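You operate a simulated robot arm through the tools that you are given. There is no shell and no other tool.

The job below is to be done with a simulated robot arm. You get a single attempt, and the scene is never put back.

JOB
Zero the counter, wind 4 labels on and lock the brake again.
Fine: on the bench winder; window lamp and strobe stay off.

It is judged by the outcome, as a careful person would: the job done as asked, and still so three seconds after it is handed in. It fails if anything else is knocked over, pushed out of place, dropped, spilled or broken.

ROBOT AND FRAMES
A 6-joint arm with a two-finger parallel gripper, fixed in place. Base frame: the origin is on the floor under the middle of its stand, x ahead of it, y to its left, z up. Units: mm, rad, N and s.
With the tool pointing down near the work surface it reaches from about 580 to 940 mm from the base axis. Its first joint turns from -2.601 to 2.601 rad. Payload 3.43 kg.
The TCP is the grasp point between the finger pads, 34 mm short of the fingertips. In the tool frame z runs along the fingers and y along their closing line. The gripper opens to 128 mm. The fingers are 24 mm wide and 12 mm thick; the gripper's body (48 by 130 mm) begins 96 mm behind the TCP.
Orientation is that of the tool frame in the base frame, as a unit quaternion [w, x, y, z]. With the fingers straight down and closing along the base's y, the tool's x points along the base's -x, its y along +y and its z along -z.

CONTROLS
- The arm moves only by the tool step_arm. Its argument "plan" is a list of rows, each an object (a shift or turn left out is 0, a gripper value left out holds the last) with "jaw": the gripper command, from -1 (fully open) to 1 (shut), values between in proportion; "offset": the shift along the tool's x, y, z in units of 40 mm (1.0 is 40 mm), a list of three; "angular": the turn, a rotation vector about the tool's x, y, z in units of 4 degrees (1.0 is 4 degrees), a list of three. In form: [{"jaw": jaw, "offset": [tx, ty, tz], "angular": [rx, ry, rz]}, ...]. A call has 1 to 20 rows; each row shifts and turns the commanded pose from where the row before left it, along the tool's axes as they then stand. A call with a number of a shift or a turn outside -1 to 1 is refused whole. Each row takes 0.2 s and may step no farther than 50 mm and 0.15 rad from the row before; otherwise, or with a gripper value out of range, the whole call is refused. A pose out of reach is approached as far as the arm can. The call stops where the force on the tool passes 90 N (or 10 N more than at its start, if that is more) or the arm is blocked; 0.2 s more then pass. The fingers move at their own pace (about 108 mm/s each) and stop on an object; they squeeze with about 29 N. The grip force told is the motor's: it shows also when the fingers shut on nothing. Time passes only in rows, and 0.2 s behind the last, so rows that do not move let the fingers close. It gives the time, the measured TCP pose, the force on the tool (base axes), the opening and the grip force at its end, in the units of the frame above (readings bear some noise), with the torque about the TCP (base axes, N m) and any sound that the robot's microphone picked up.
- Cameras (640 x 400 px; columns grow to the right, rows downward): "scene" is fixed at [50.8, 650.4, 1531.3]; the picture's right is [-0.39, -0.92, 0.00], its down [-0.54, 0.23, -0.81] and it looks along [0.75, -0.31, -0.58] (base axes); focal length 323 px, centre (320, 200). "wrist" rides on the gripper at [76, -11, -160] in the tool frame; the picture's right is [0.15, 0.99, 0.00], its down [-0.88, 0.13, -0.46] and it looks along [-0.45, 0.07, 0.89] (tool axes); focal length 234 px, centre (320, 200). There is no depth. A picture from a camera that has moved, and an enlarged one, comes with that camera's place and axes in the base frame and with its lens.
- snapshot(camera): a new picture of that camera. The clock stands still meanwhile.
- move_column(by): slides the trunk up (or, below 0, down) by that many mm; the arm rides with it, the base frame stays. It gives what a move gives, with no picture.
- enlarge(camera, box): a new picture of the part [left, top, right, bottom] of that camera's present view, enlarged. The clock stands still meanwhile.
- job_done(): hands the job in; it is judged then, once.

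Nothing tells you positions but the pictures and the camera data. Unless the task says otherwise, let go and move clear before handing in.

The tools are called by a JSON object that holds its "fn" and its "kwargs". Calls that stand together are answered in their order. step_arm: Moves the arm, as the interface text tells. Its arguments: {"type":"object","properties":{"plan":{"type":"array","items":{"type":"object","properties":{"jaw":{"type":"number"},"offset":{"type":"array","items":{"type":"number"}},"angular":{"type":"array","items":{"type":"number"}}}}}},"required":["plan"]} The other tools are called the same way: move_column (by) moves the trunk up or down; snapshot (camera) takes a picture; enlarge (camera, box) takes an enlarged picture of a part of a camera's view; job_done () hands the job in.

At the start:

```text
time: 0.0
tcp_pos: [659.0, 499.2, 1194.5]
ee_rot: [0.009, 0.001, 1.0, 0.005]
ft_force: [49.3, 41.2, -110.9]
moment: [-4.3, -1.42, -2.41]
grip_width: 128.1
finger_force: 0.1
trunk travel left (down, up): [-650.0, 60.0]
```

scene: 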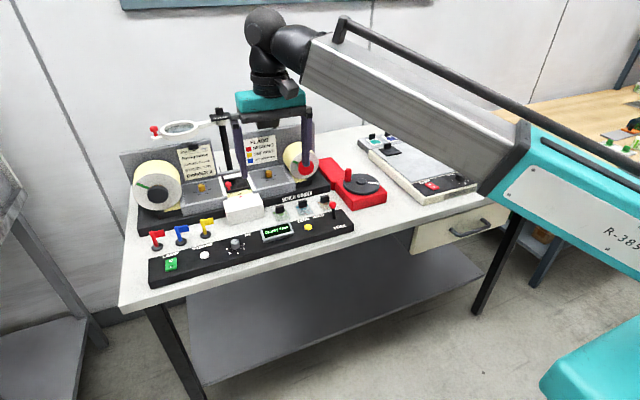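
wrist: 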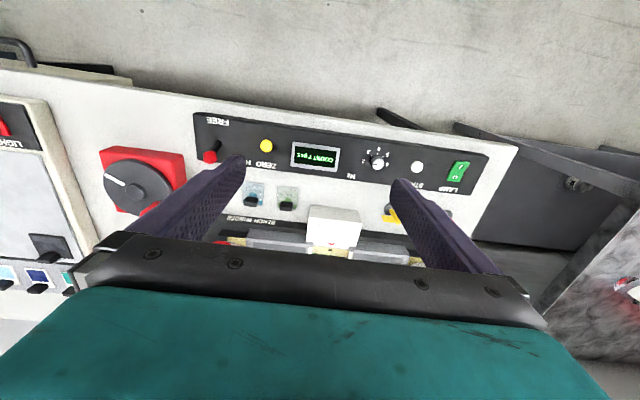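

I see a bench winder with a front control strip (flag levers, display, knobs, buttons), a red crank unit to the right and a second device with a light table. I'll look closer at all labels before moving.

{"fn": "enlarge", "kwargs": {"camera": "scene", "box": [140, 190, 360, 300]}}

{"fn": "enlarge", "kwargs": {"camera": "scene", "box": [110, 100, 340, 220]}}

{"fn": "enlarge", "kwargs": {"camera": "wrist", "box": [180, 100, 500, 260]}}

{"fn": "enlarge", "kwargs": {"camera": "wrist", "box": [0, 80, 320, 300]}}

{"fn": "enlarge", "kwargs": {"camera": "scene", "box": [300, 110, 500, 220]}}

```text
2.91 times, centred on (250, 245) of scene
camera zoom: at [50.8, 650.4, 1531.3], right [-0.39, -0.92, 0.0], down [-0.54, 0.23, -0.81], along [0.75, -0.31, -0.58], focal length 939 px, centre (524, 69)
```

zoom: 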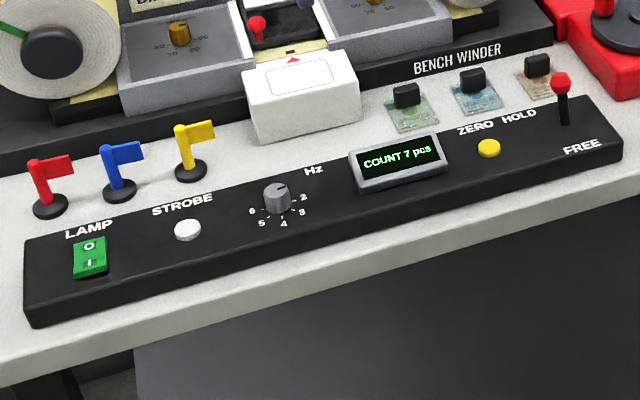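

```text
2.78 times, centred on (225, 160) of scene
camera zoom: at [50.8, 650.4, 1531.3], right [-0.39, -0.92, 0.0], down [-0.54, 0.23, -0.81], along [0.75, -0.31, -0.58], focal length 898 px, centre (584, 311)
```

zoom: 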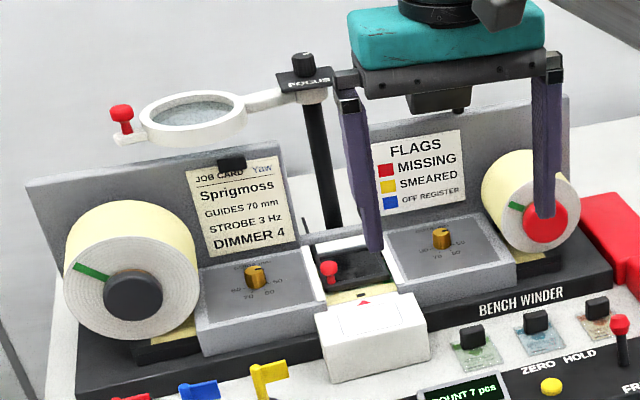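

```text
2.00 times, centred on (340, 180) of wrist
camera zoom: at [581.6, 486.4, 1353.2], right [-0.14, 0.99, 0.01], down [0.87, 0.12, 0.47], along [0.47, 0.08, -0.88], focal length 468 px, centre (280, 240)
```

zoom: 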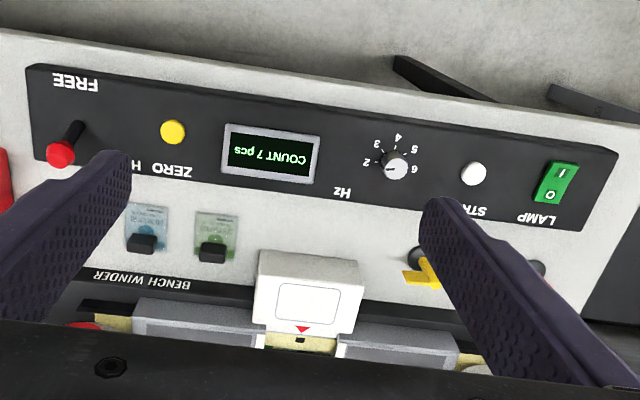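

```text
1.82 times, centred on (160, 190) of wrist
camera zoom: at [581.6, 486.4, 1353.2], right [-0.14, 0.99, 0.01], down [0.87, 0.12, 0.47], along [0.47, 0.08, -0.88], focal length 426 px, centre (611, 218)
```

zoom: 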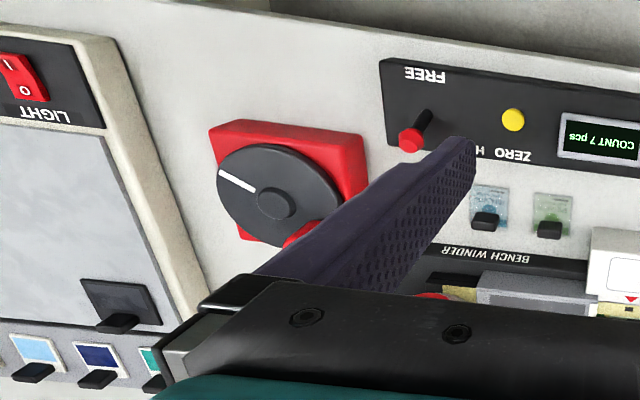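

```text
3.20 times, centred on (400, 165) of scene
camera zoom: at [50.8, 650.4, 1531.3], right [-0.39, -0.92, 0.0], down [-0.54, 0.23, -0.81], along [0.75, -0.31, -0.58], focal length 1033 px, centre (64, 312)
```

zoom: 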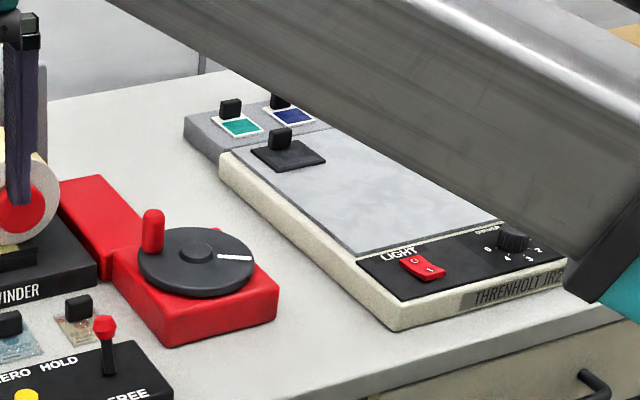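

I take the red ball lever (HOLD/FREE brake) to be near (723, 334, 987), the yellow ZERO button near (706, 415, 941) and the crank hub near (808, 196, 980). First I'll wait one row to see what the force reading does at rest.

{"fn": "step_arm", "kwargs": {"plan": [{"jaw": -1, "offset": [0, 0, 0], "angular": [0, 0, 0]}]}}

```text
time: 0.4
tcp_pos: [660.6, 499.3, 1194.5]
ee_rot: [0.012, 0.002, 1.0, 0.006]
ft_force: [16.1, 9.3, -30.6]
moment: [-0.86, 0.04, -0.42]
grip_width: 127.9
finger_force: 0.1
trunk travel left (down, up): [-650.0, 60.0]
```

{"fn": "step_arm", "kwargs": {"plan": [{"offset": [-0.25, -0.8, 0]}, {"offset": [-0.25, -0.8, 0]}, {"offset": [-0.25, -0.8, 0]}, {"offset": [-0.25, -0.8, 0]}, {"offset": [-0.25, -0.9, 0]}, {}]}}

{"fn": "snapshot", "kwargs": {"camera": "wrist"}}

{"fn": "snapshot", "kwargs": {"camera": "scene"}}

```text
time: 0.9
tcp_pos: [674.1, 465.0, 1194.1]
ee_rot: [0.017, 0.009, 1.0, 0.009]
ft_force: [10.0, 0.7, -14.8]
moment: [0.4, 0.39, 0.27]
grip_width: 128.0
finger_force: 0.1
trunk travel left (down, up): [-650.0, 60.0]
stopped in row 2: the force on the tool passed its limit at 99 N (the readings are from after the stop); the commanded pose is now the measured one
```

```text
taken
camera wrist: at [594.4, 452.7, 1351.2], right [-0.13, 0.99, 0.01], down [0.87, 0.11, 0.49], along [0.48, 0.08, -0.87], focal length 234 px, centre (320, 200)
```

wrist: 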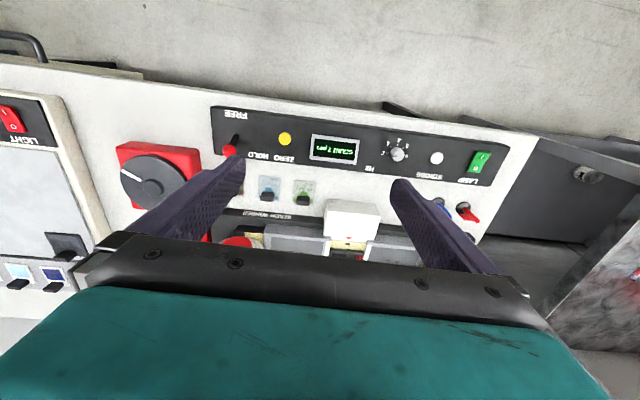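

```text
taken
```

scene: 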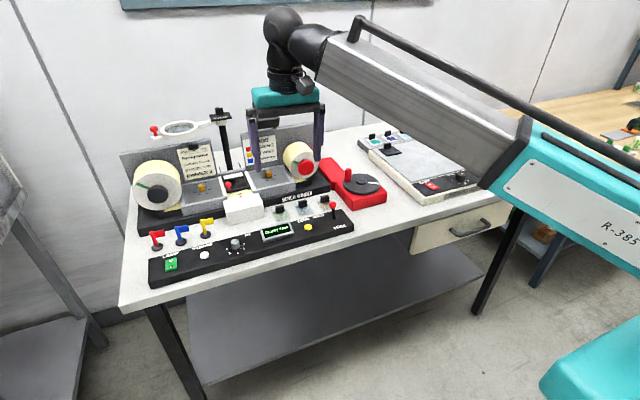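

The stop came only from the arm's own acceleration, so I'll use smaller ramped steps. Next I move over the brake lever and correct the slight tilt.

{"fn": "step_arm", "kwargs": {"plan": [{"offset": [-0.05, -0.1, 0], "angular": [0.05, 0.1, -0.05]}, {"offset": [-0.08, -0.2, 0], "angular": [0.05, 0.1, -0.05]}, {"offset": [-0.1, -0.3, 0], "angular": [0.05, 0.1, -0.05]}, {"offset": [-0.1, -0.35, 0], "angular": [0.05, 0.1, -0.05]}, {"offset": [-0.1, -0.4, 0], "angular": [0.05, 0.1, -0.05]}, {"offset": [-0.1, -0.4, 0]}, {"offset": [-0.1, -0.4, 0]}, {"offset": [-0.1, -0.4, 0]}, {"offset": [-0.1, -0.35, 0]}, {"offset": [-0.1, -0.2, 0]}, {"offset": [-0.05, -0.1, 0]}, {}]}}

{"fn": "snapshot", "kwargs": {"camera": "wrist"}}

```text
time: 1.5
tcp_pos: [681.7, 456.6, 1194.1]
ee_rot: [0.015, 0.014, 1.0, 0.01]
ft_force: [10.5, 4.7, -17.9]
moment: [-0.32, 0.23, -0.12]
grip_width: 128.1
finger_force: 0.0
trunk travel left (down, up): [-650.0, 60.0]
stopped in row 2: the force on the tool passed its limit at 102 N (the readings are from after the stop); the commanded pose is now the measured one
```

```text
taken
camera wrist: at [602.7, 444.2, 1351.5], right [-0.12, 0.99, 0.02], down [0.87, 0.1, 0.48], along [0.48, 0.07, -0.87], focal length 234 px, centre (320, 200)
```

wrist: 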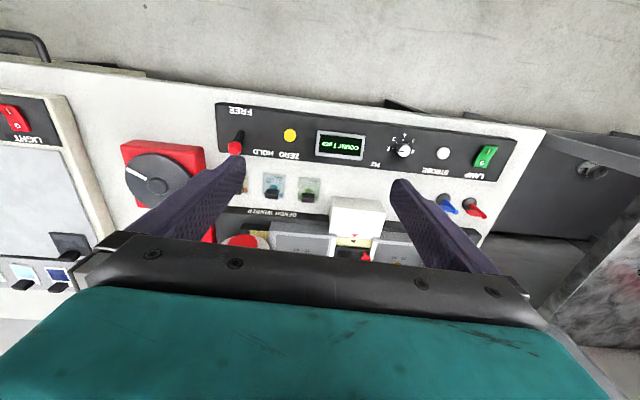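

{"fn": "step_arm", "kwargs": {"plan": [{}, {}, {}]}}

{"fn": "step_arm", "kwargs": {"plan": [{"offset": [0, -0.1, 0]}]}}

```text
time: 2.3
tcp_pos: [681.0, 457.0, 1194.8]
ee_rot: [0.014, 0.014, 1.0, 0.01]
ft_force: [16.7, 8.2, -32.8]
moment: [-0.69, -0.12, -0.42]
grip_width: 128.0
finger_force: 0.1
trunk travel left (down, up): [-650.0, 60.0]
```

```text
time: 2.7
tcp_pos: [681.9, 453.3, 1194.1]
ee_rot: [0.015, 0.015, 1.0, 0.011]
ft_force: [13.1, 25.7, -35.0]
moment: [-3.64, -0.97, -2.05]
grip_width: 127.9
finger_force: 0.0
trunk travel left (down, up): [-650.0, 60.0]
```

{"fn": "step_arm", "kwargs": {"plan": [{}, {}, {}, {}]}}

{"fn": "enlarge", "kwargs": {"camera": "scene", "box": [220, 0, 420, 180]}}

```text
time: 3.7
tcp_pos: [682.1, 453.0, 1196.1]
ee_rot: [0.014, 0.013, 1.0, 0.011]
ft_force: [14.3, 21.2, -37.2]
moment: [-2.76, -0.77, -1.57]
grip_width: 128.0
finger_force: 0.0
trunk travel left (down, up): [-650.0, 60.0]
```

```text
2.22 times, centred on (320, 90) of scene
camera zoom: at [50.8, 650.4, 1531.3], right [-0.39, -0.92, 0.0], down [-0.54, 0.23, -0.81], along [0.75, -0.31, -0.58], focal length 718 px, centre (320, 444)
```

zoom: 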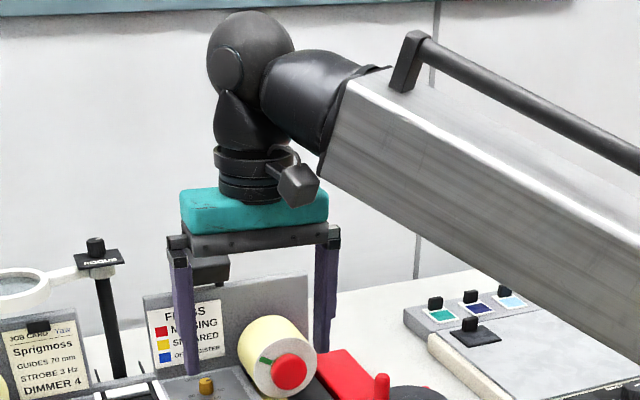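

The wrist camera housing looks close to the forearm, and the rising side force on a tiny move suggests they touch. I'll back off slightly and go down, which should open that angle, and watch the force.

{"fn": "step_arm", "kwargs": {"plan": [{"offset": [0, 0.1, 0]}, {"offset": [0, 0, 0.1]}, {"offset": [0, 0, 0.2]}, {"offset": [0, 0, 0.2]}, {"offset": [0, 0, 0.1]}, {}]}}

```text
time: 5.1
tcp_pos: [681.9, 457.6, 1170.6]
ee_rot: [0.014, 0.013, 1.0, 0.01]
ft_force: [0.3, -0.3, 0.6]
moment: [0.0, -0.01, -0.02]
grip_width: 128.0
finger_force: 0.0
trunk travel left (down, up): [-650.0, 60.0]
```

The reading is zero once clear, so that was self-contact at the high pose. I'll lower to about z 1080 and then approach the brake lever from above.

{"fn": "step_arm", "kwargs": {"plan": [{"offset": [0, 0, 0.2], "angular": [0.08, 0.1, -0.1]}, {"offset": [0, 0, 0.4], "angular": [0.08, 0.1, -0.1]}, {"offset": [0, 0, 0.5], "angular": [0.08, 0.1, -0.1]}, {"offset": [0, 0, 0.5], "angular": [0.06, 0.1, -0.1]}, {"offset": [0, 0, 0.4]}, {"offset": [0, 0, 0.2]}, {}]}}

{"fn": "snapshot", "kwargs": {"camera": "wrist"}}

```text
time: 6.7
tcp_pos: [682.9, 457.5, 1081.9]
ee_rot: [0.0, 0.0, 1.0, 0.0]
ft_force: [0.8, 0.4, 0.0]
moment: [-0.01, -0.04, 0.0]
grip_width: 128.1
finger_force: 0.0
trunk travel left (down, up): [-650.0, 60.0]
```

```text
taken
camera wrist: at [608.7, 446.2, 1242.3], right [-0.15, 0.99, 0.0], down [0.88, 0.13, 0.46], along [0.45, 0.07, -0.89], focal length 234 px, centre (320, 200)
```

wrist: 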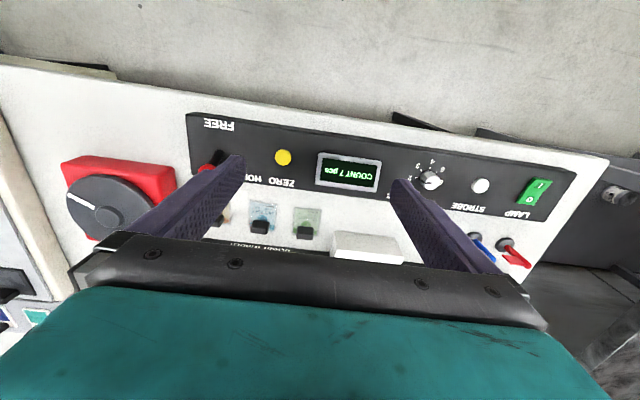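

{"fn": "step_arm", "kwargs": {"plan": [{"offset": [-0.05, -0.2, 0]}, {"offset": [-0.1, -0.4, 0]}, {"offset": [-0.1, -0.5, 0]}, {"offset": [-0.1, -0.5, 0]}, {"offset": [-0.1, -0.5, 0]}, {"offset": [-0.1, -0.5, 0]}, {"offset": [0, -0.35, 0]}, {"offset": [0, -0.13, 0]}, {}]}}

{"fn": "snapshot", "kwargs": {"camera": "wrist"}}

{"fn": "snapshot", "kwargs": {"camera": "scene"}}

```text
time: 8.7
tcp_pos: [705.6, 333.7, 1083.0]
ee_rot: [0.0, 0.0, 1.0, 0.0]
ft_force: [0.2, -0.8, 0.1]
moment: [0.01, -0.01, 0.0]
grip_width: 128.1
finger_force: 0.0
trunk travel left (down, up): [-650.0, 60.0]
```

```text
taken
camera wrist: at [630.7, 323.0, 1241.7], right [-0.15, 0.99, 0.0], down [0.88, 0.13, 0.46], along [0.45, 0.07, -0.89], focal length 234 px, centre (320, 200)
```

wrist: 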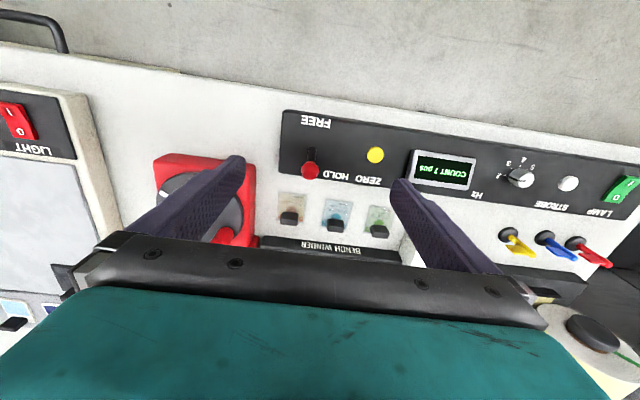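

```text
taken
```

scene: 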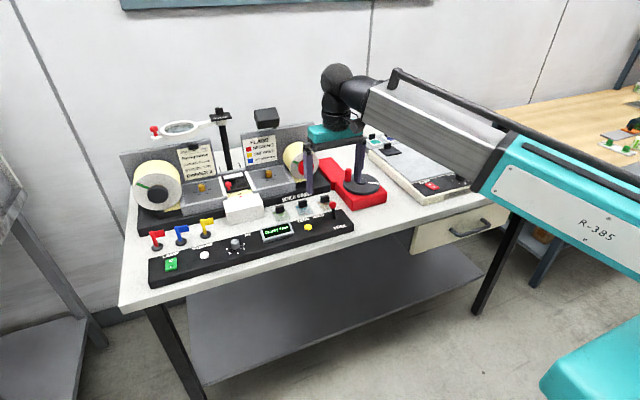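

{"fn": "enlarge", "kwargs": {"camera": "wrist", "box": [240, 100, 480, 250]}}

{"fn": "enlarge", "kwargs": {"camera": "scene", "box": [250, 130, 410, 250]}}

```text
2.67 times, centred on (360, 175) of wrist
camera zoom: at [630.7, 323.0, 1241.7], right [-0.15, 0.99, 0.0], down [0.88, 0.13, 0.46], along [0.45, 0.07, -0.89], focal length 624 px, centre (213, 267)
```

zoom: 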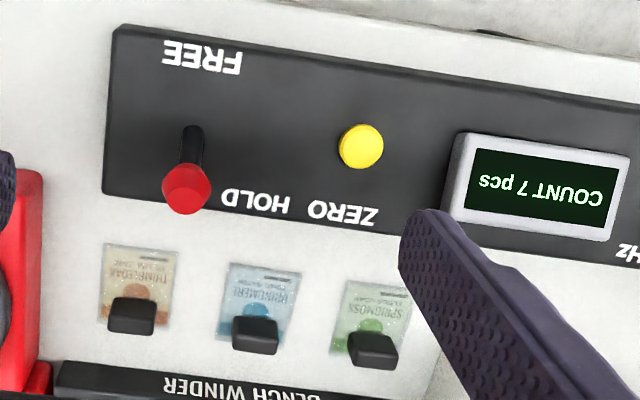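

```text
3.33 times, centred on (330, 190) of scene
camera zoom: at [50.8, 650.4, 1531.3], right [-0.39, -0.92, 0.0], down [-0.54, 0.23, -0.81], along [0.75, -0.31, -0.58], focal length 1076 px, centre (287, 233)
```

zoom: 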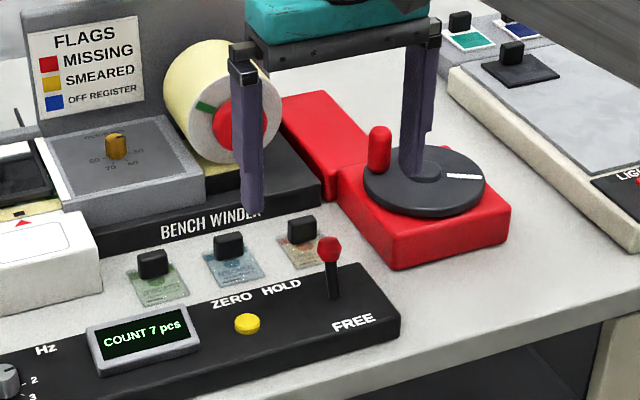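

The lever ball is at about (725, 326, 983), leaning toward HOLD; the ZERO button at about (706, 409, 940). I'll shut the fingers and hover over the ZERO button first.

{"fn": "step_arm", "kwargs": {"plan": [{"jaw": 1, "offset": [0, 0.2, 0]}, {"jaw": 1, "offset": [0, 0.4, 0.1]}, {"jaw": 1, "offset": [0, 0.5, 0.3]}, {"jaw": 1, "offset": [0, 0.45, 0.4]}, {"jaw": 1, "offset": [0, 0.25, 0.4]}, {"jaw": 1, "offset": [0, 0.08, 0.4]}, {"jaw": 1, "offset": [0, 0, 0.3]}, {"jaw": 1, "offset": [0, 0, 0.15]}, {"jaw": 1}, {"jaw": 1}]}}

{"fn": "enlarge", "kwargs": {"camera": "wrist", "box": [220, 80, 460, 230]}}

{"fn": "enlarge", "kwargs": {"camera": "scene", "box": [230, 150, 390, 270]}}

```text
time: 10.9
tcp_pos: [705.5, 411.1, 1000.5]
ee_rot: [0.0, -0.001, 1.0, 0.0]
ft_force: [-0.1, -0.3, -0.2]
moment: [-0.02, 0.0, 0.03]
grip_width: 0.2
finger_force: 28.3
trunk travel left (down, up): [-650.0, 60.0]
```

```text
2.67 times, centred on (340, 155) of wrist
camera zoom: at [630.9, 399.0, 1160.4], right [-0.15, 0.99, 0.0], down [0.88, 0.13, 0.46], along [0.45, 0.07, -0.89], focal length 624 px, centre (267, 320)
```

zoom: 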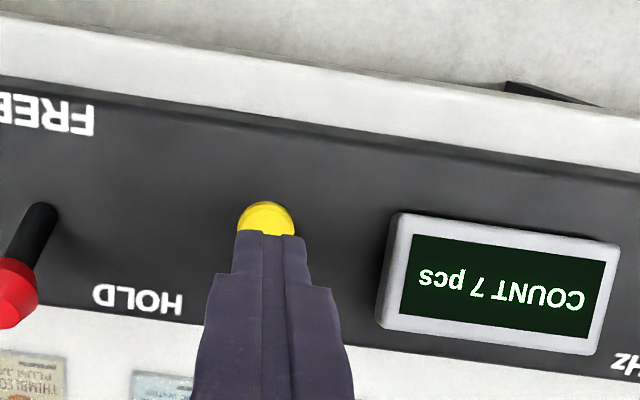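

```text
3.33 times, centred on (310, 210) of scene
camera zoom: at [50.8, 650.4, 1531.3], right [-0.39, -0.92, 0.0], down [-0.54, 0.23, -0.81], along [0.75, -0.31, -0.58], focal length 1076 px, centre (353, 167)
```

zoom: 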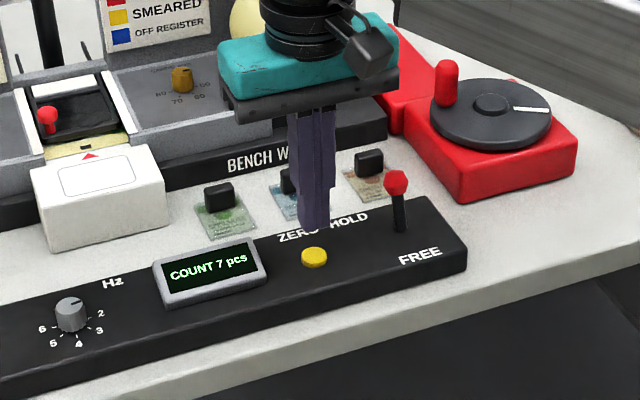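

The fingers are lined up with the yellow button. I'll lower gently until they touch.

{"fn": "step_arm", "kwargs": {"plan": [{"offset": [0, -0.02, 0.2]}, {"offset": [0, 0, 0.2]}, {"offset": [0, 0, 0.1]}, {"offset": [0, 0, 0.05]}, {"offset": [0, 0, 0.05]}]}}

{"fn": "enlarge", "kwargs": {"camera": "scene", "box": [230, 180, 350, 270]}}

```text
time: 12.1
tcp_pos: [706.2, 408.5, 977.0]
ee_rot: [0.0, -0.001, 1.0, 0.0]
ft_force: [0.3, -0.2, 0.6]
moment: [0.0, -0.02, 0.01]
grip_width: 0.0
finger_force: 29.2
trunk travel left (down, up): [-650.0, 60.0]
```

```text
4.44 times, centred on (290, 225) of scene
camera zoom: at [50.8, 650.4, 1531.3], right [-0.39, -0.92, 0.0], down [-0.54, 0.23, -0.81], along [0.75, -0.31, -0.58], focal length 1435 px, centre (453, 89)
```

zoom: 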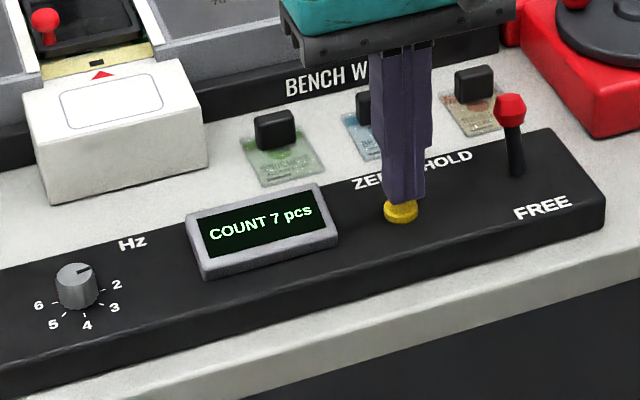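

{"fn": "step_arm", "kwargs": {"plan": [{"offset": [0, 0, 0.05]}, {"offset": [0, 0, 0.05]}, {"offset": [0, 0, 0.03]}]}}

{"fn": "enlarge", "kwargs": {"camera": "scene", "box": [230, 180, 350, 270]}}

```text
time: 12.9
tcp_pos: [705.8, 409.6, 969.4]
ee_rot: [0.0, -0.002, 1.0, 0.001]
ft_force: [0.2, -0.2, 0.2]
moment: [0.0, 0.02, 0.0]
grip_width: 0.0
finger_force: 29.5
trunk travel left (down, up): [-650.0, 60.0]
```

```text
4.44 times, centred on (290, 225) of scene
camera zoom: at [50.8, 650.4, 1531.3], right [-0.39, -0.92, 0.0], down [-0.54, 0.23, -0.81], along [0.75, -0.31, -0.58], focal length 1435 px, centre (453, 89)
```

zoom: 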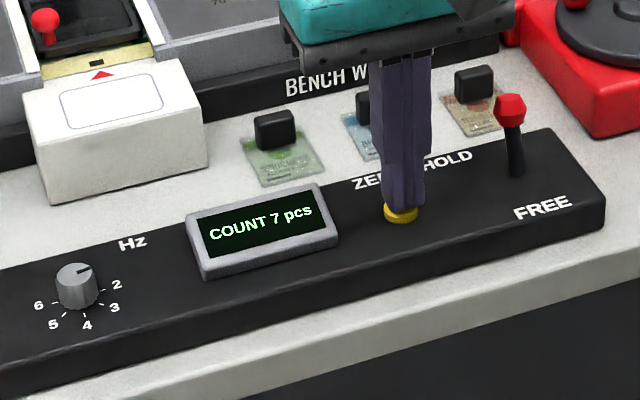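

No contact force yet, so I continue down in small steps.

{"fn": "step_arm", "kwargs": {"plan": [{"offset": [0, 0, 0.04]}, {"offset": [0, 0, 0.03]}]}}

{"fn": "enlarge", "kwargs": {"camera": "scene", "box": [230, 180, 350, 270]}}

```text
time: 13.5
tcp_pos: [705.4, 409.8, 968.4]
ee_rot: [0.001, -0.001, 1.0, 0.0]
ft_force: [-0.6, -0.3, 0.4]
moment: [0.0, -0.02, -0.01]
grip_width: 0.1
finger_force: 29.4
trunk travel left (down, up): [-650.0, 60.0]
```

```text
4.44 times, centred on (290, 225) of scene
camera zoom: at [50.8, 650.4, 1531.3], right [-0.39, -0.92, 0.0], down [-0.54, 0.23, -0.81], along [0.75, -0.31, -0.58], focal length 1435 px, centre (453, 89)
```

zoom: 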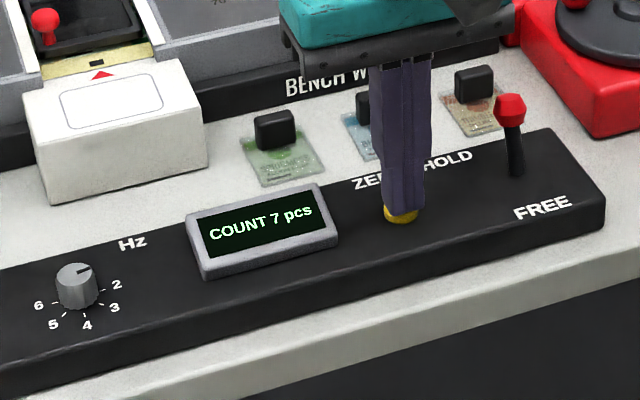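

{"fn": "step_arm", "kwargs": {"plan": [{"offset": [0, 0, 0.04]}, {"offset": [0, 0, 0.03]}]}}

{"fn": "enlarge", "kwargs": {"camera": "scene", "box": [230, 180, 350, 270]}}

{"fn": "enlarge", "kwargs": {"camera": "wrist", "box": [240, 90, 400, 190]}}

```text
time: 14.1
tcp_pos: [705.4, 410.2, 965.6]
ee_rot: [-0.001, 0.0, 1.0, 0.0]
ft_force: [1.6, -0.6, 2.3]
moment: [-0.04, -0.09, -0.01]
grip_width: 0.2
finger_force: 28.9
trunk travel left (down, up): [-650.0, 60.0]
heard: click
```

```text
4.44 times, centred on (290, 225) of scene
camera zoom: at [50.8, 650.4, 1531.3], right [-0.39, -0.92, 0.0], down [-0.54, 0.23, -0.81], along [0.75, -0.31, -0.58], focal length 1435 px, centre (453, 89)
```

zoom: 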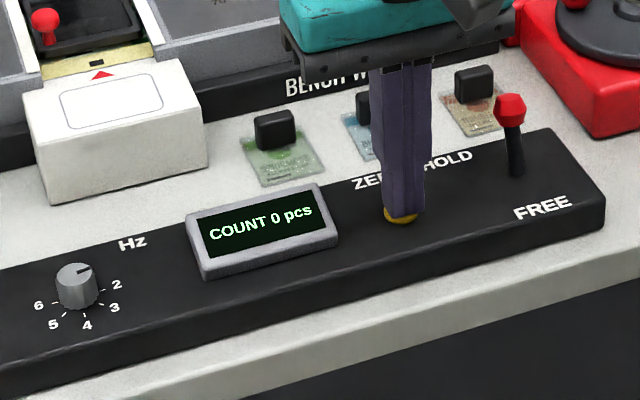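

```text
4.00 times, centred on (320, 140) of wrist
camera zoom: at [630.3, 398.3, 1126.1], right [-0.15, 0.99, 0.0], down [0.88, 0.13, 0.46], along [0.45, 0.07, -0.89], focal length 937 px, centre (320, 440)
```

zoom: 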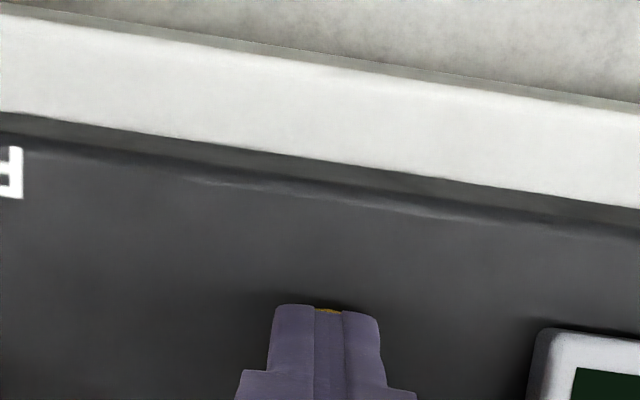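

The counter clicked to 0. Now I lift off and move above the brake lever with the fingers partly open.

{"fn": "step_arm", "kwargs": {"plan": [{"jaw": 1, "offset": [0, 0, -0.1]}, {"jaw": 1, "offset": [0, 0, -0.3]}, {"jaw": 1, "offset": [0, 0, -0.5]}, {"jaw": 1, "offset": [0, 0, -0.5]}, {"jaw": 0.1, "offset": [-0.05, -0.2, -0.4]}, {"jaw": 0.1, "offset": [-0.1, -0.4, -0.2]}, {"jaw": 0.1, "offset": [-0.1, -0.5, 0]}, {"jaw": 0.1, "offset": [-0.1, -0.5, 0]}, {"jaw": 0.1, "offset": [-0.1, -0.35, 0]}, {"jaw": 0.1, "offset": [0, -0.15, 0]}, {"jaw": 0.1}]}}

{"fn": "enlarge", "kwargs": {"camera": "wrist", "box": [220, 80, 460, 230]}}

{"fn": "enlarge", "kwargs": {"camera": "scene", "box": [230, 150, 390, 270]}}

```text
time: 16.5
tcp_pos: [723.4, 326.4, 1046.2]
ee_rot: [0.0, -0.001, 1.0, 0.0]
ft_force: [-0.5, -0.4, -0.2]
moment: [0.0, 0.0, 0.0]
grip_width: 57.5
finger_force: 0.1
trunk travel left (down, up): [-650.0, 60.0]
```

```text
2.67 times, centred on (340, 155) of wrist
camera zoom: at [649.0, 314.1, 1205.8], right [-0.15, 0.99, 0.0], down [0.88, 0.13, 0.46], along [0.45, 0.07, -0.89], focal length 624 px, centre (267, 320)
```

zoom: 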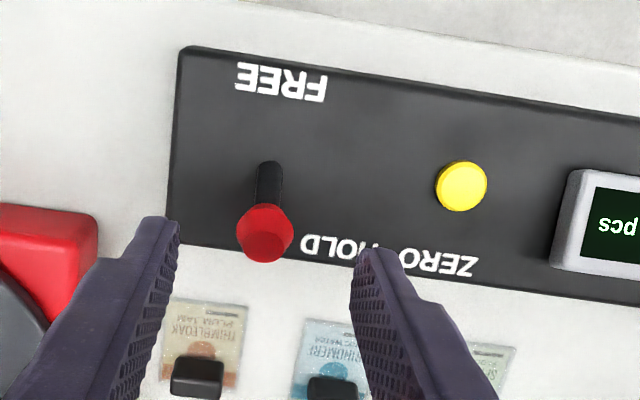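

```text
3.33 times, centred on (310, 210) of scene
camera zoom: at [50.8, 650.4, 1531.3], right [-0.39, -0.92, 0.0], down [-0.54, 0.23, -0.81], along [0.75, -0.31, -0.58], focal length 1076 px, centre (353, 167)
```

zoom: 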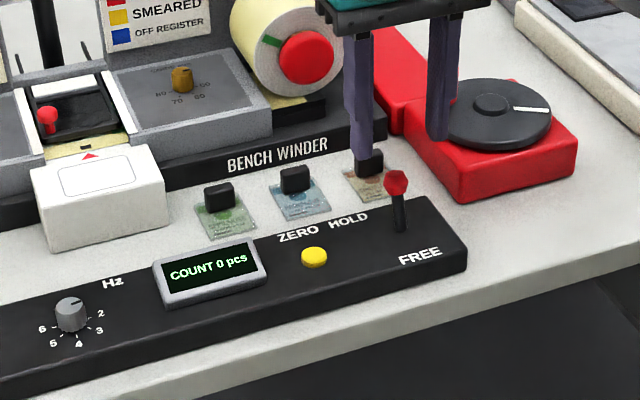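

The ball sits between the open fingers. I'll go down around it and close gently.

{"fn": "step_arm", "kwargs": {"plan": [{"offset": [-0.08, 0, 0.2]}, {"offset": [0, 0, 0.4]}, {"offset": [0, 0, 0.5]}, {"offset": [0, 0, 0.4]}, {"offset": [0, 0, 0.2]}, {}]}}

{"fn": "enlarge", "kwargs": {"camera": "wrist", "box": [220, 80, 460, 230]}}

{"fn": "enlarge", "kwargs": {"camera": "scene", "box": [270, 170, 390, 260]}}

```text
time: 17.9
tcp_pos: [725.5, 326.7, 976.7]
ee_rot: [0.0, -0.001, 1.0, 0.0]
ft_force: [-0.7, 0.4, 0.6]
moment: [-0.02, 0.01, 0.02]
grip_width: 57.5
finger_force: 0.2
trunk travel left (down, up): [-650.0, 60.0]
```

```text
2.67 times, centred on (340, 155) of wrist
camera zoom: at [651.6, 315.0, 1137.3], right [-0.15, 0.99, 0.0], down [0.88, 0.13, 0.46], along [0.45, 0.07, -0.89], focal length 624 px, centre (267, 320)
```

zoom: 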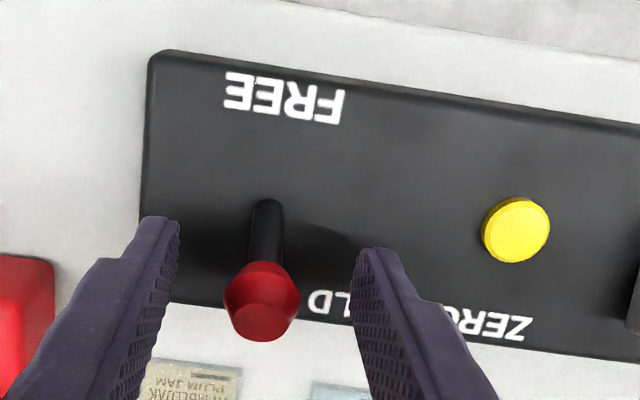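

```text
4.44 times, centred on (330, 215) of scene
camera zoom: at [50.8, 650.4, 1531.3], right [-0.39, -0.92, 0.0], down [-0.54, 0.23, -0.81], along [0.75, -0.31, -0.58], focal length 1435 px, centre (276, 133)
```

zoom: 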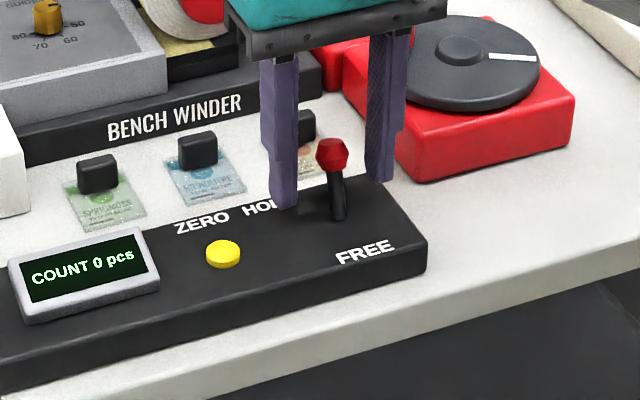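

The ball coincides with the grasp point. Closing on it.

{"fn": "step_arm", "kwargs": {"plan": [{"jaw": 0.5}, {"jaw": 0.65}, {"jaw": 1}, {"jaw": 1}]}}

```text
time: 18.9
tcp_pos: [726.5, 325.4, 976.6]
ee_rot: [-0.001, 0.0, 1.0, 0.0]
ft_force: [-1.2, -6.2, -1.1]
moment: [-0.04, 0.02, -0.05]
grip_width: 21.6
finger_force: 45.3
trunk travel left (down, up): [-650.0, 60.0]
```

Gripped (21.6 mm). Now I pull the lever toward FREE (base −x) in small steps.

{"fn": "step_arm", "kwargs": {"plan": [{"offset": [0.05, -0.02, -0.01]}, {"offset": [0.1, 0, -0.01]}, {"offset": [0.1, 0, -0.01]}]}}

```text
time: 19.7
tcp_pos: [719.6, 325.5, 979.2]
ee_rot: [0.004, -0.001, 1.0, 0.002]
ft_force: [24.4, 4.3, 6.5]
moment: [-0.07, -1.17, -0.03]
grip_width: 22.1
finger_force: 44.9
trunk travel left (down, up): [-650.0, 60.0]
```

{"fn": "step_arm", "kwargs": {"plan": [{"offset": [0.1, 0, 0]}, {"offset": [0.1, 0, 0]}]}}

{"fn": "enlarge", "kwargs": {"camera": "scene", "box": [270, 170, 390, 260]}}

{"fn": "enlarge", "kwargs": {"camera": "wrist", "box": [220, 80, 460, 230]}}

```text
time: 20.3
tcp_pos: [711.4, 324.5, 978.1]
ee_rot: [0.003, 0.0, 1.0, 0.001]
ft_force: [23.7, 3.3, 8.2]
moment: [-0.01, -1.24, 0.0]
grip_width: 22.2
finger_force: 44.6
trunk travel left (down, up): [-650.0, 60.0]
```

```text
4.44 times, centred on (330, 215) of scene
camera zoom: at [50.8, 650.4, 1531.3], right [-0.39, -0.92, 0.0], down [-0.54, 0.23, -0.81], along [0.75, -0.31, -0.58], focal length 1435 px, centre (276, 133)
```

zoom: 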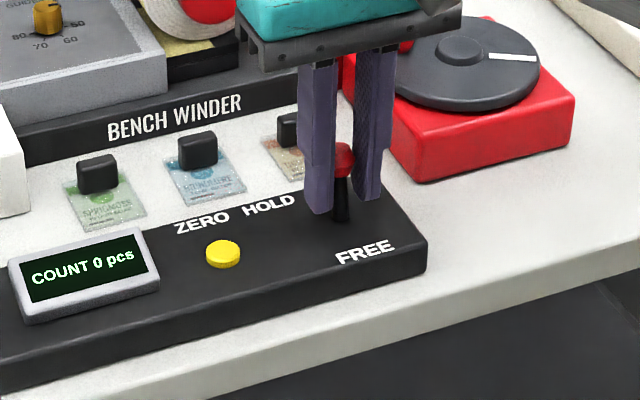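

```text
2.67 times, centred on (340, 155) of wrist
camera zoom: at [636.1, 313.5, 1137.9], right [-0.15, 0.99, 0.0], down [0.88, 0.13, 0.46], along [0.46, 0.07, -0.89], focal length 624 px, centre (267, 320)
```

zoom: 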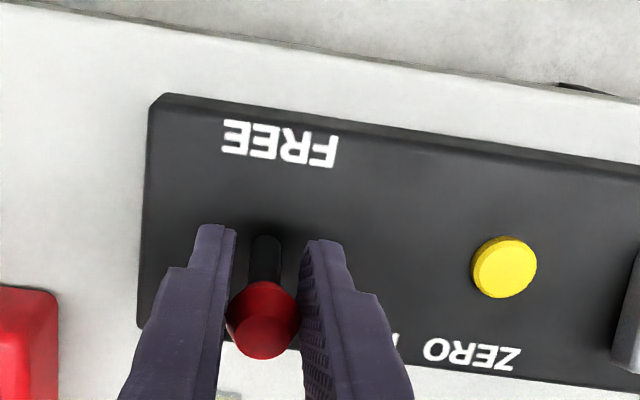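

The ball is slipping in the pads rather than following fully, so friction alone is marginal. I'll let go, and instead push it from the far side with shut fingers (positive contact).

{"fn": "step_arm", "kwargs": {"plan": [{"jaw": 0.1}, {"jaw": 0.1}, {"jaw": 0.1, "offset": [0, 0, -0.2]}, {"jaw": 0.1, "offset": [0, 0, -0.4]}, {"jaw": 0.1, "offset": [0, 0, -0.5]}, {"jaw": 0.1, "offset": [0, 0, -0.4]}, {"jaw": 0.1, "offset": [-0.1, 0, -0.2]}, {"jaw": 0.1}]}}

{"fn": "enlarge", "kwargs": {"camera": "wrist", "box": [220, 80, 460, 230]}}

{"fn": "enlarge", "kwargs": {"camera": "scene", "box": [270, 170, 390, 260]}}

```text
time: 22.1
tcp_pos: [712.8, 325.9, 1048.1]
ee_rot: [0.001, -0.001, 1.0, -0.002]
ft_force: [0.6, -0.3, 1.5]
moment: [0.0, 0.02, 0.02]
grip_width: 57.4
finger_force: 0.0
trunk travel left (down, up): [-650.0, 60.0]
```

```text
2.67 times, centred on (340, 155) of wrist
camera zoom: at [638.5, 313.8, 1206.9], right [-0.15, 0.99, 0.0], down [0.88, 0.13, 0.45], along [0.45, 0.07, -0.89], focal length 624 px, centre (267, 320)
```

zoom: 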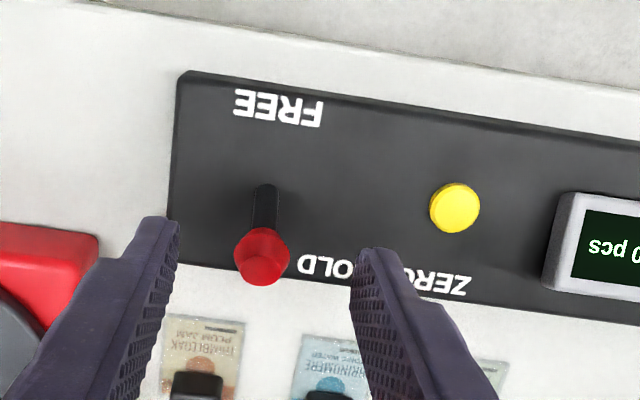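

```text
4.44 times, centred on (330, 215) of scene
camera zoom: at [50.8, 650.4, 1531.3], right [-0.39, -0.92, 0.0], down [-0.54, 0.23, -0.81], along [0.75, -0.31, -0.58], focal length 1435 px, centre (276, 133)
```

zoom: 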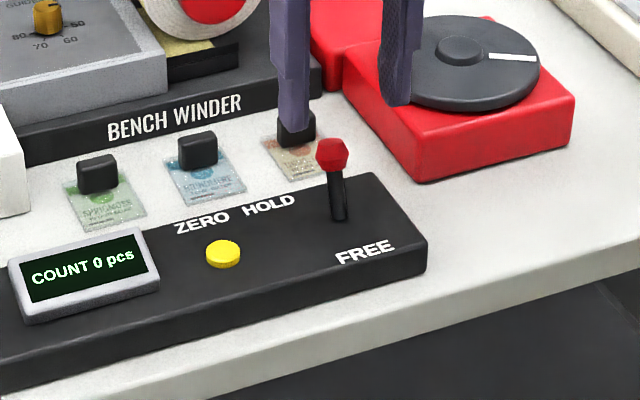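

The lever sprang back to HOLD, so it is bistable. I'll move the shut fingers behind it (about x 758), lower, and push it through to FREE.

{"fn": "step_arm", "kwargs": {"plan": [{"jaw": 1, "offset": [-0.2, 0, 0]}, {"jaw": 1, "offset": [-0.4, 0, 0]}, {"jaw": 1, "offset": [-0.4, 0, 0]}, {"jaw": 1, "offset": [-0.15, 0, 0.1]}, {"jaw": 1, "offset": [0, 0, 0.4]}, {"jaw": 1, "offset": [0, 0, 0.5]}, {"jaw": 1, "offset": [0, 0, 0.3]}, {"jaw": 1, "offset": [0, 0, 0.1]}, {"jaw": 1}]}}

{"fn": "enlarge", "kwargs": {"camera": "wrist", "box": [220, 80, 460, 230]}}

{"fn": "enlarge", "kwargs": {"camera": "scene", "box": [270, 170, 390, 260]}}

```text
time: 24.1
tcp_pos: [759.2, 324.6, 989.4]
ee_rot: [0.0, -0.001, 1.0, 0.0]
ft_force: [0.5, -0.3, 0.4]
moment: [-0.02, 0.02, 0.0]
grip_width: 0.2
finger_force: 28.6
trunk travel left (down, up): [-650.0, 60.0]
```

```text
2.67 times, centred on (340, 155) of wrist
camera zoom: at [684.2, 313.7, 1150.6], right [-0.15, 0.99, 0.0], down [0.88, 0.13, 0.46], along [0.45, 0.07, -0.89], focal length 624 px, centre (267, 320)
```

zoom: 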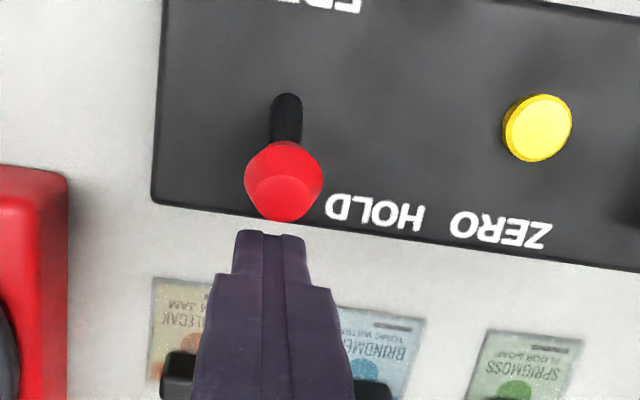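

```text
4.44 times, centred on (330, 215) of scene
camera zoom: at [50.8, 650.4, 1531.3], right [-0.39, -0.92, 0.0], down [-0.54, 0.23, -0.81], along [0.75, -0.31, -0.58], focal length 1435 px, centre (276, 133)
```

zoom: 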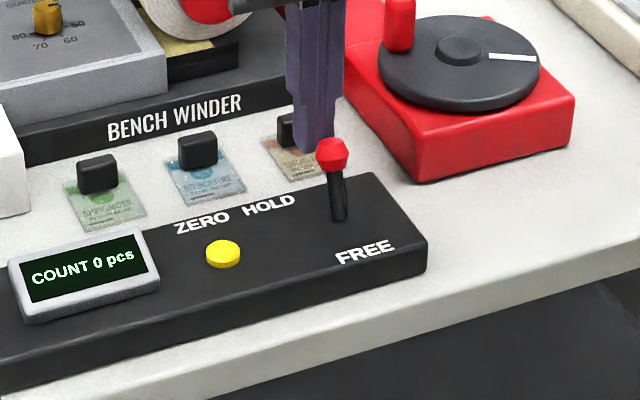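

Aligned behind the ball. Pushing toward the robot (FREE) in small steps.

{"fn": "step_arm", "kwargs": {"plan": [{"offset": [0.1, 0.02, 0]}, {"offset": [0.1, 0, 0]}, {"offset": [0.1, 0, 0]}, {"offset": [0.1, 0, 0]}, {"offset": [0.1, 0, 0]}, {"offset": [0.1, 0, 0]}, {"offset": [0.1, 0, 0]}]}}

{"fn": "enlarge", "kwargs": {"camera": "wrist", "box": [220, 80, 460, 230]}}

{"fn": "enlarge", "kwargs": {"camera": "scene", "box": [270, 170, 390, 260]}}

```text
time: 25.7
tcp_pos: [728.7, 325.3, 992.9]
ee_rot: [0.0, -0.001, 1.0, 0.0]
ft_force: [0.4, -0.4, -0.2]
moment: [-0.02, -0.03, 0.01]
grip_width: 0.1
finger_force: 29.0
trunk travel left (down, up): [-650.0, 60.0]
```

```text
2.67 times, centred on (340, 155) of wrist
camera zoom: at [655.1, 313.5, 1151.6], right [-0.15, 0.99, 0.0], down [0.88, 0.13, 0.46], along [0.45, 0.07, -0.89], focal length 624 px, centre (267, 320)
```

zoom: 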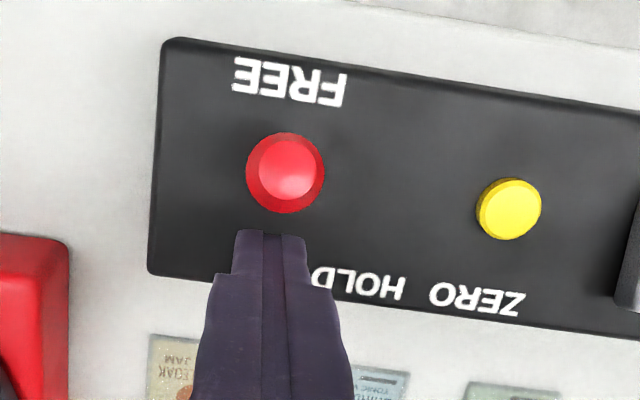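

```text
4.44 times, centred on (330, 215) of scene
camera zoom: at [50.8, 650.4, 1531.3], right [-0.39, -0.92, 0.0], down [-0.54, 0.23, -0.81], along [0.75, -0.31, -0.58], focal length 1435 px, centre (276, 133)
```

zoom: 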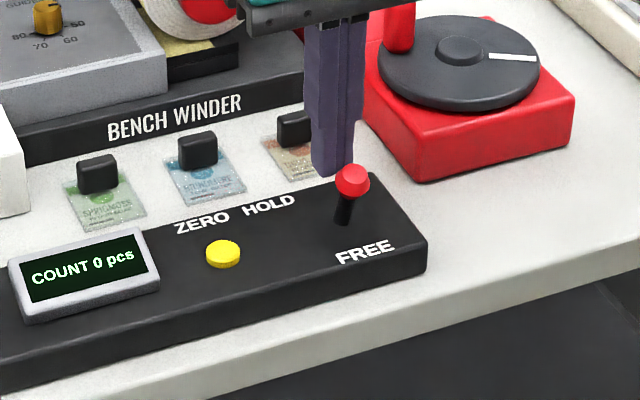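

The lever has snapped over to FREE and the count still reads 0. Next I rise and go look at the crank from above.

{"fn": "step_arm", "kwargs": {"plan": [{"jaw": 1, "offset": [-0.1, 0, -0.1]}, {"jaw": 1, "offset": [0, 0, -0.4]}, {"jaw": 1, "offset": [0, 0, -0.5]}, {"jaw": 1, "offset": [0, 0, -0.5]}, {"jaw": 1, "offset": [0, 0, -0.5]}, {"jaw": 1, "offset": [0, -0.2, -0.3]}, {"jaw": 1, "offset": [-0.1, -0.4, -0.1]}, {"jaw": 1, "offset": [-0.1, -0.5, 0]}, {"jaw": 1, "offset": [-0.15, -0.5, 0]}, {"jaw": 1, "offset": [-0.15, -0.5, 0]}, {"jaw": 0.3, "offset": [-0.15, -0.4, 0]}, {"jaw": 0.3, "offset": [-0.1, -0.2, 0]}, {"jaw": 0.3}]}}

{"fn": "snapshot", "kwargs": {"camera": "wrist"}}

{"fn": "snapshot", "kwargs": {"camera": "scene"}}

```text
time: 28.5
tcp_pos: [762.9, 216.2, 1086.9]
ee_rot: [0.001, -0.001, 1.0, 0.0]
ft_force: [0.3, -0.1, 0.0]
moment: [0.0, 0.02, 0.0]
grip_width: 45.4
finger_force: 0.1
trunk travel left (down, up): [-650.0, 60.0]
```

```text
taken
camera wrist: at [689.1, 205.9, 1247.0], right [-0.15, 0.99, 0.0], down [0.88, 0.13, 0.46], along [0.45, 0.07, -0.89], focal length 234 px, centre (320, 200)
```

wrist: 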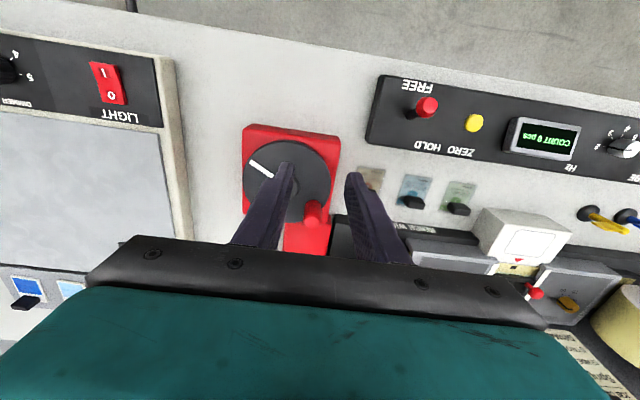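

```text
taken
```

scene: 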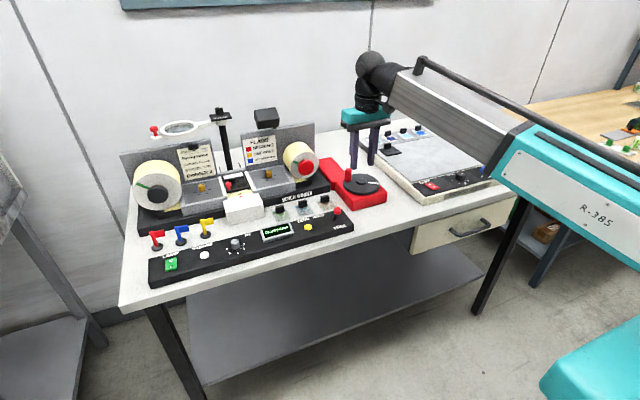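

{"fn": "enlarge", "kwargs": {"camera": "wrist", "box": [200, 110, 440, 260]}}

{"fn": "enlarge", "kwargs": {"camera": "scene", "box": [220, 120, 420, 245]}}

```text
2.67 times, centred on (320, 185) of wrist
camera zoom: at [689.1, 205.9, 1247.0], right [-0.15, 0.99, 0.0], down [0.88, 0.13, 0.46], along [0.45, 0.07, -0.89], focal length 624 px, centre (320, 240)
```

zoom: 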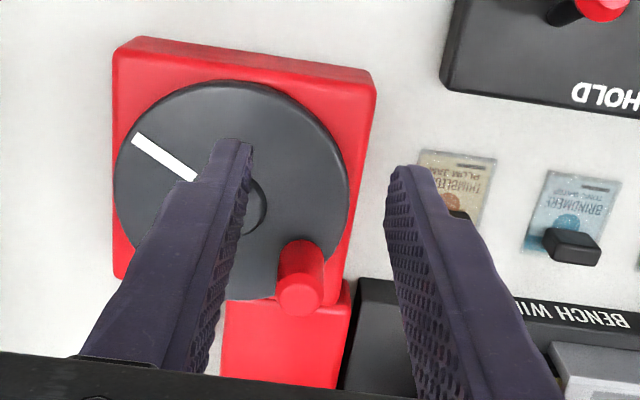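

```text
3.20 times, centred on (320, 182) of scene
camera zoom: at [50.8, 650.4, 1531.3], right [-0.39, -0.92, 0.0], down [-0.54, 0.23, -0.81], along [0.75, -0.31, -0.58], focal length 1033 px, centre (320, 256)
```

zoom: 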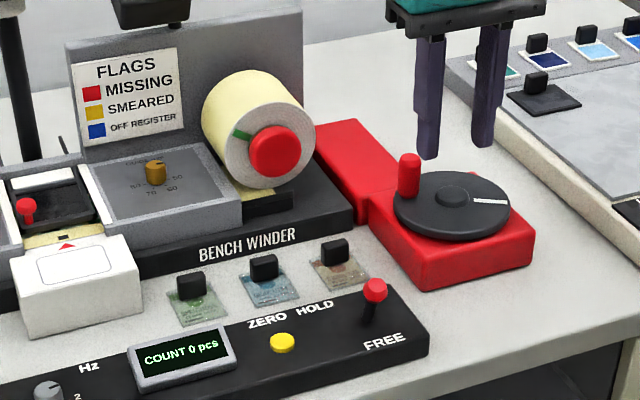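

I can see the crank disc (centre near (810, 182), radius about 56) with its red handle near (838, 219). I'll open wide and centre over it for an unobstructed, more accurate look.

{"fn": "step_arm", "kwargs": {"plan": [{"jaw": -1, "offset": [0, -0.2, 0]}, {"jaw": -1, "offset": [0, -0.3, 0]}, {"jaw": -1, "offset": [0, -0.2, 0]}, {"jaw": -1}, {"jaw": -1}]}}

{"fn": "enlarge", "kwargs": {"camera": "wrist", "box": [220, 110, 460, 260]}}

```text
time: 29.7
tcp_pos: [764.1, 190.2, 1085.2]
ee_rot: [0.0, 0.0, 1.0, 0.0]
ft_force: [-0.7, 0.3, -0.7]
moment: [-0.02, 0.02, 0.01]
grip_width: 128.3
finger_force: 0.1
trunk travel left (down, up): [-650.0, 60.0]
```

```text
2.67 times, centred on (340, 185) of wrist
camera zoom: at [689.4, 178.2, 1245.5], right [-0.15, 0.99, 0.0], down [0.88, 0.13, 0.46], along [0.45, 0.07, -0.89], focal length 624 px, centre (267, 240)
```

zoom: 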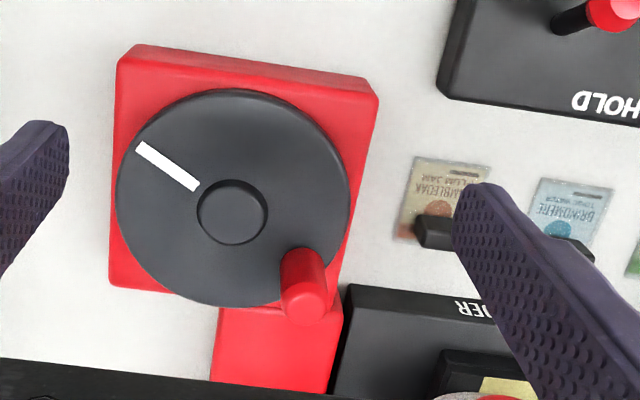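

Disc centre ≈ (815, 180), handle ≈ (838, 219), so a crank radius of about 45 mm, with the handle top near z 1010. I'll place the half-open gripper over the handle and check alignment.

{"fn": "step_arm", "kwargs": {"plan": [{"jaw": 0, "offset": [-0.2, 0.1, 0]}, {"jaw": 0, "offset": [-0.4, 0.2, 0]}, {"jaw": 0, "offset": [-0.5, 0.2, 0]}, {"jaw": 0, "offset": [-0.5, 0.15, 0]}, {"jaw": 0, "offset": [-0.25, 0.07, 0.1]}, {"jaw": 0, "offset": [0, 0, 0.3]}, {"jaw": 0, "offset": [0, 0, 0.3]}, {"jaw": 0, "offset": [0, 0, 0.1]}, {"jaw": 0}]}}

{"fn": "enlarge", "kwargs": {"camera": "wrist", "box": [220, 110, 460, 260]}}

{"fn": "enlarge", "kwargs": {"camera": "scene", "box": [280, 100, 440, 220]}}

```text
time: 31.7
tcp_pos: [837.6, 218.5, 1055.9]
ee_rot: [0.0, 0.0, 1.0, 0.0]
ft_force: [0.9, -0.2, 0.4]
moment: [0.0, -0.02, -0.04]
grip_width: 64.1
finger_force: 0.0
trunk travel left (down, up): [-650.0, 60.0]
```

```text
2.67 times, centred on (340, 185) of wrist
camera zoom: at [763.5, 207.7, 1214.9], right [-0.15, 0.99, 0.0], down [0.88, 0.13, 0.46], along [0.45, 0.07, -0.89], focal length 624 px, centre (267, 240)
```

zoom: 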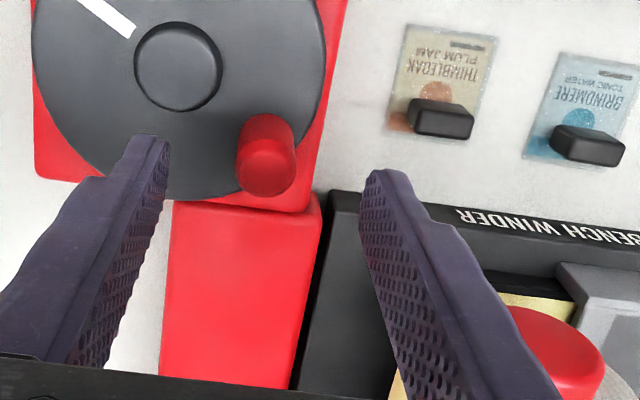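

```text
3.33 times, centred on (360, 160) of scene
camera zoom: at [50.8, 650.4, 1531.3], right [-0.39, -0.92, 0.0], down [-0.54, 0.23, -0.81], along [0.75, -0.31, -0.58], focal length 1076 px, centre (187, 333)
```

zoom: 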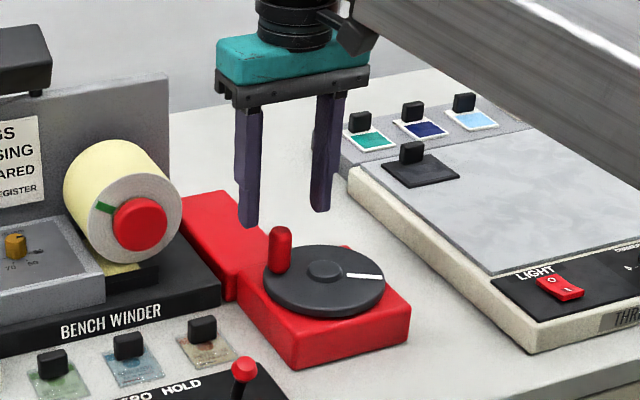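

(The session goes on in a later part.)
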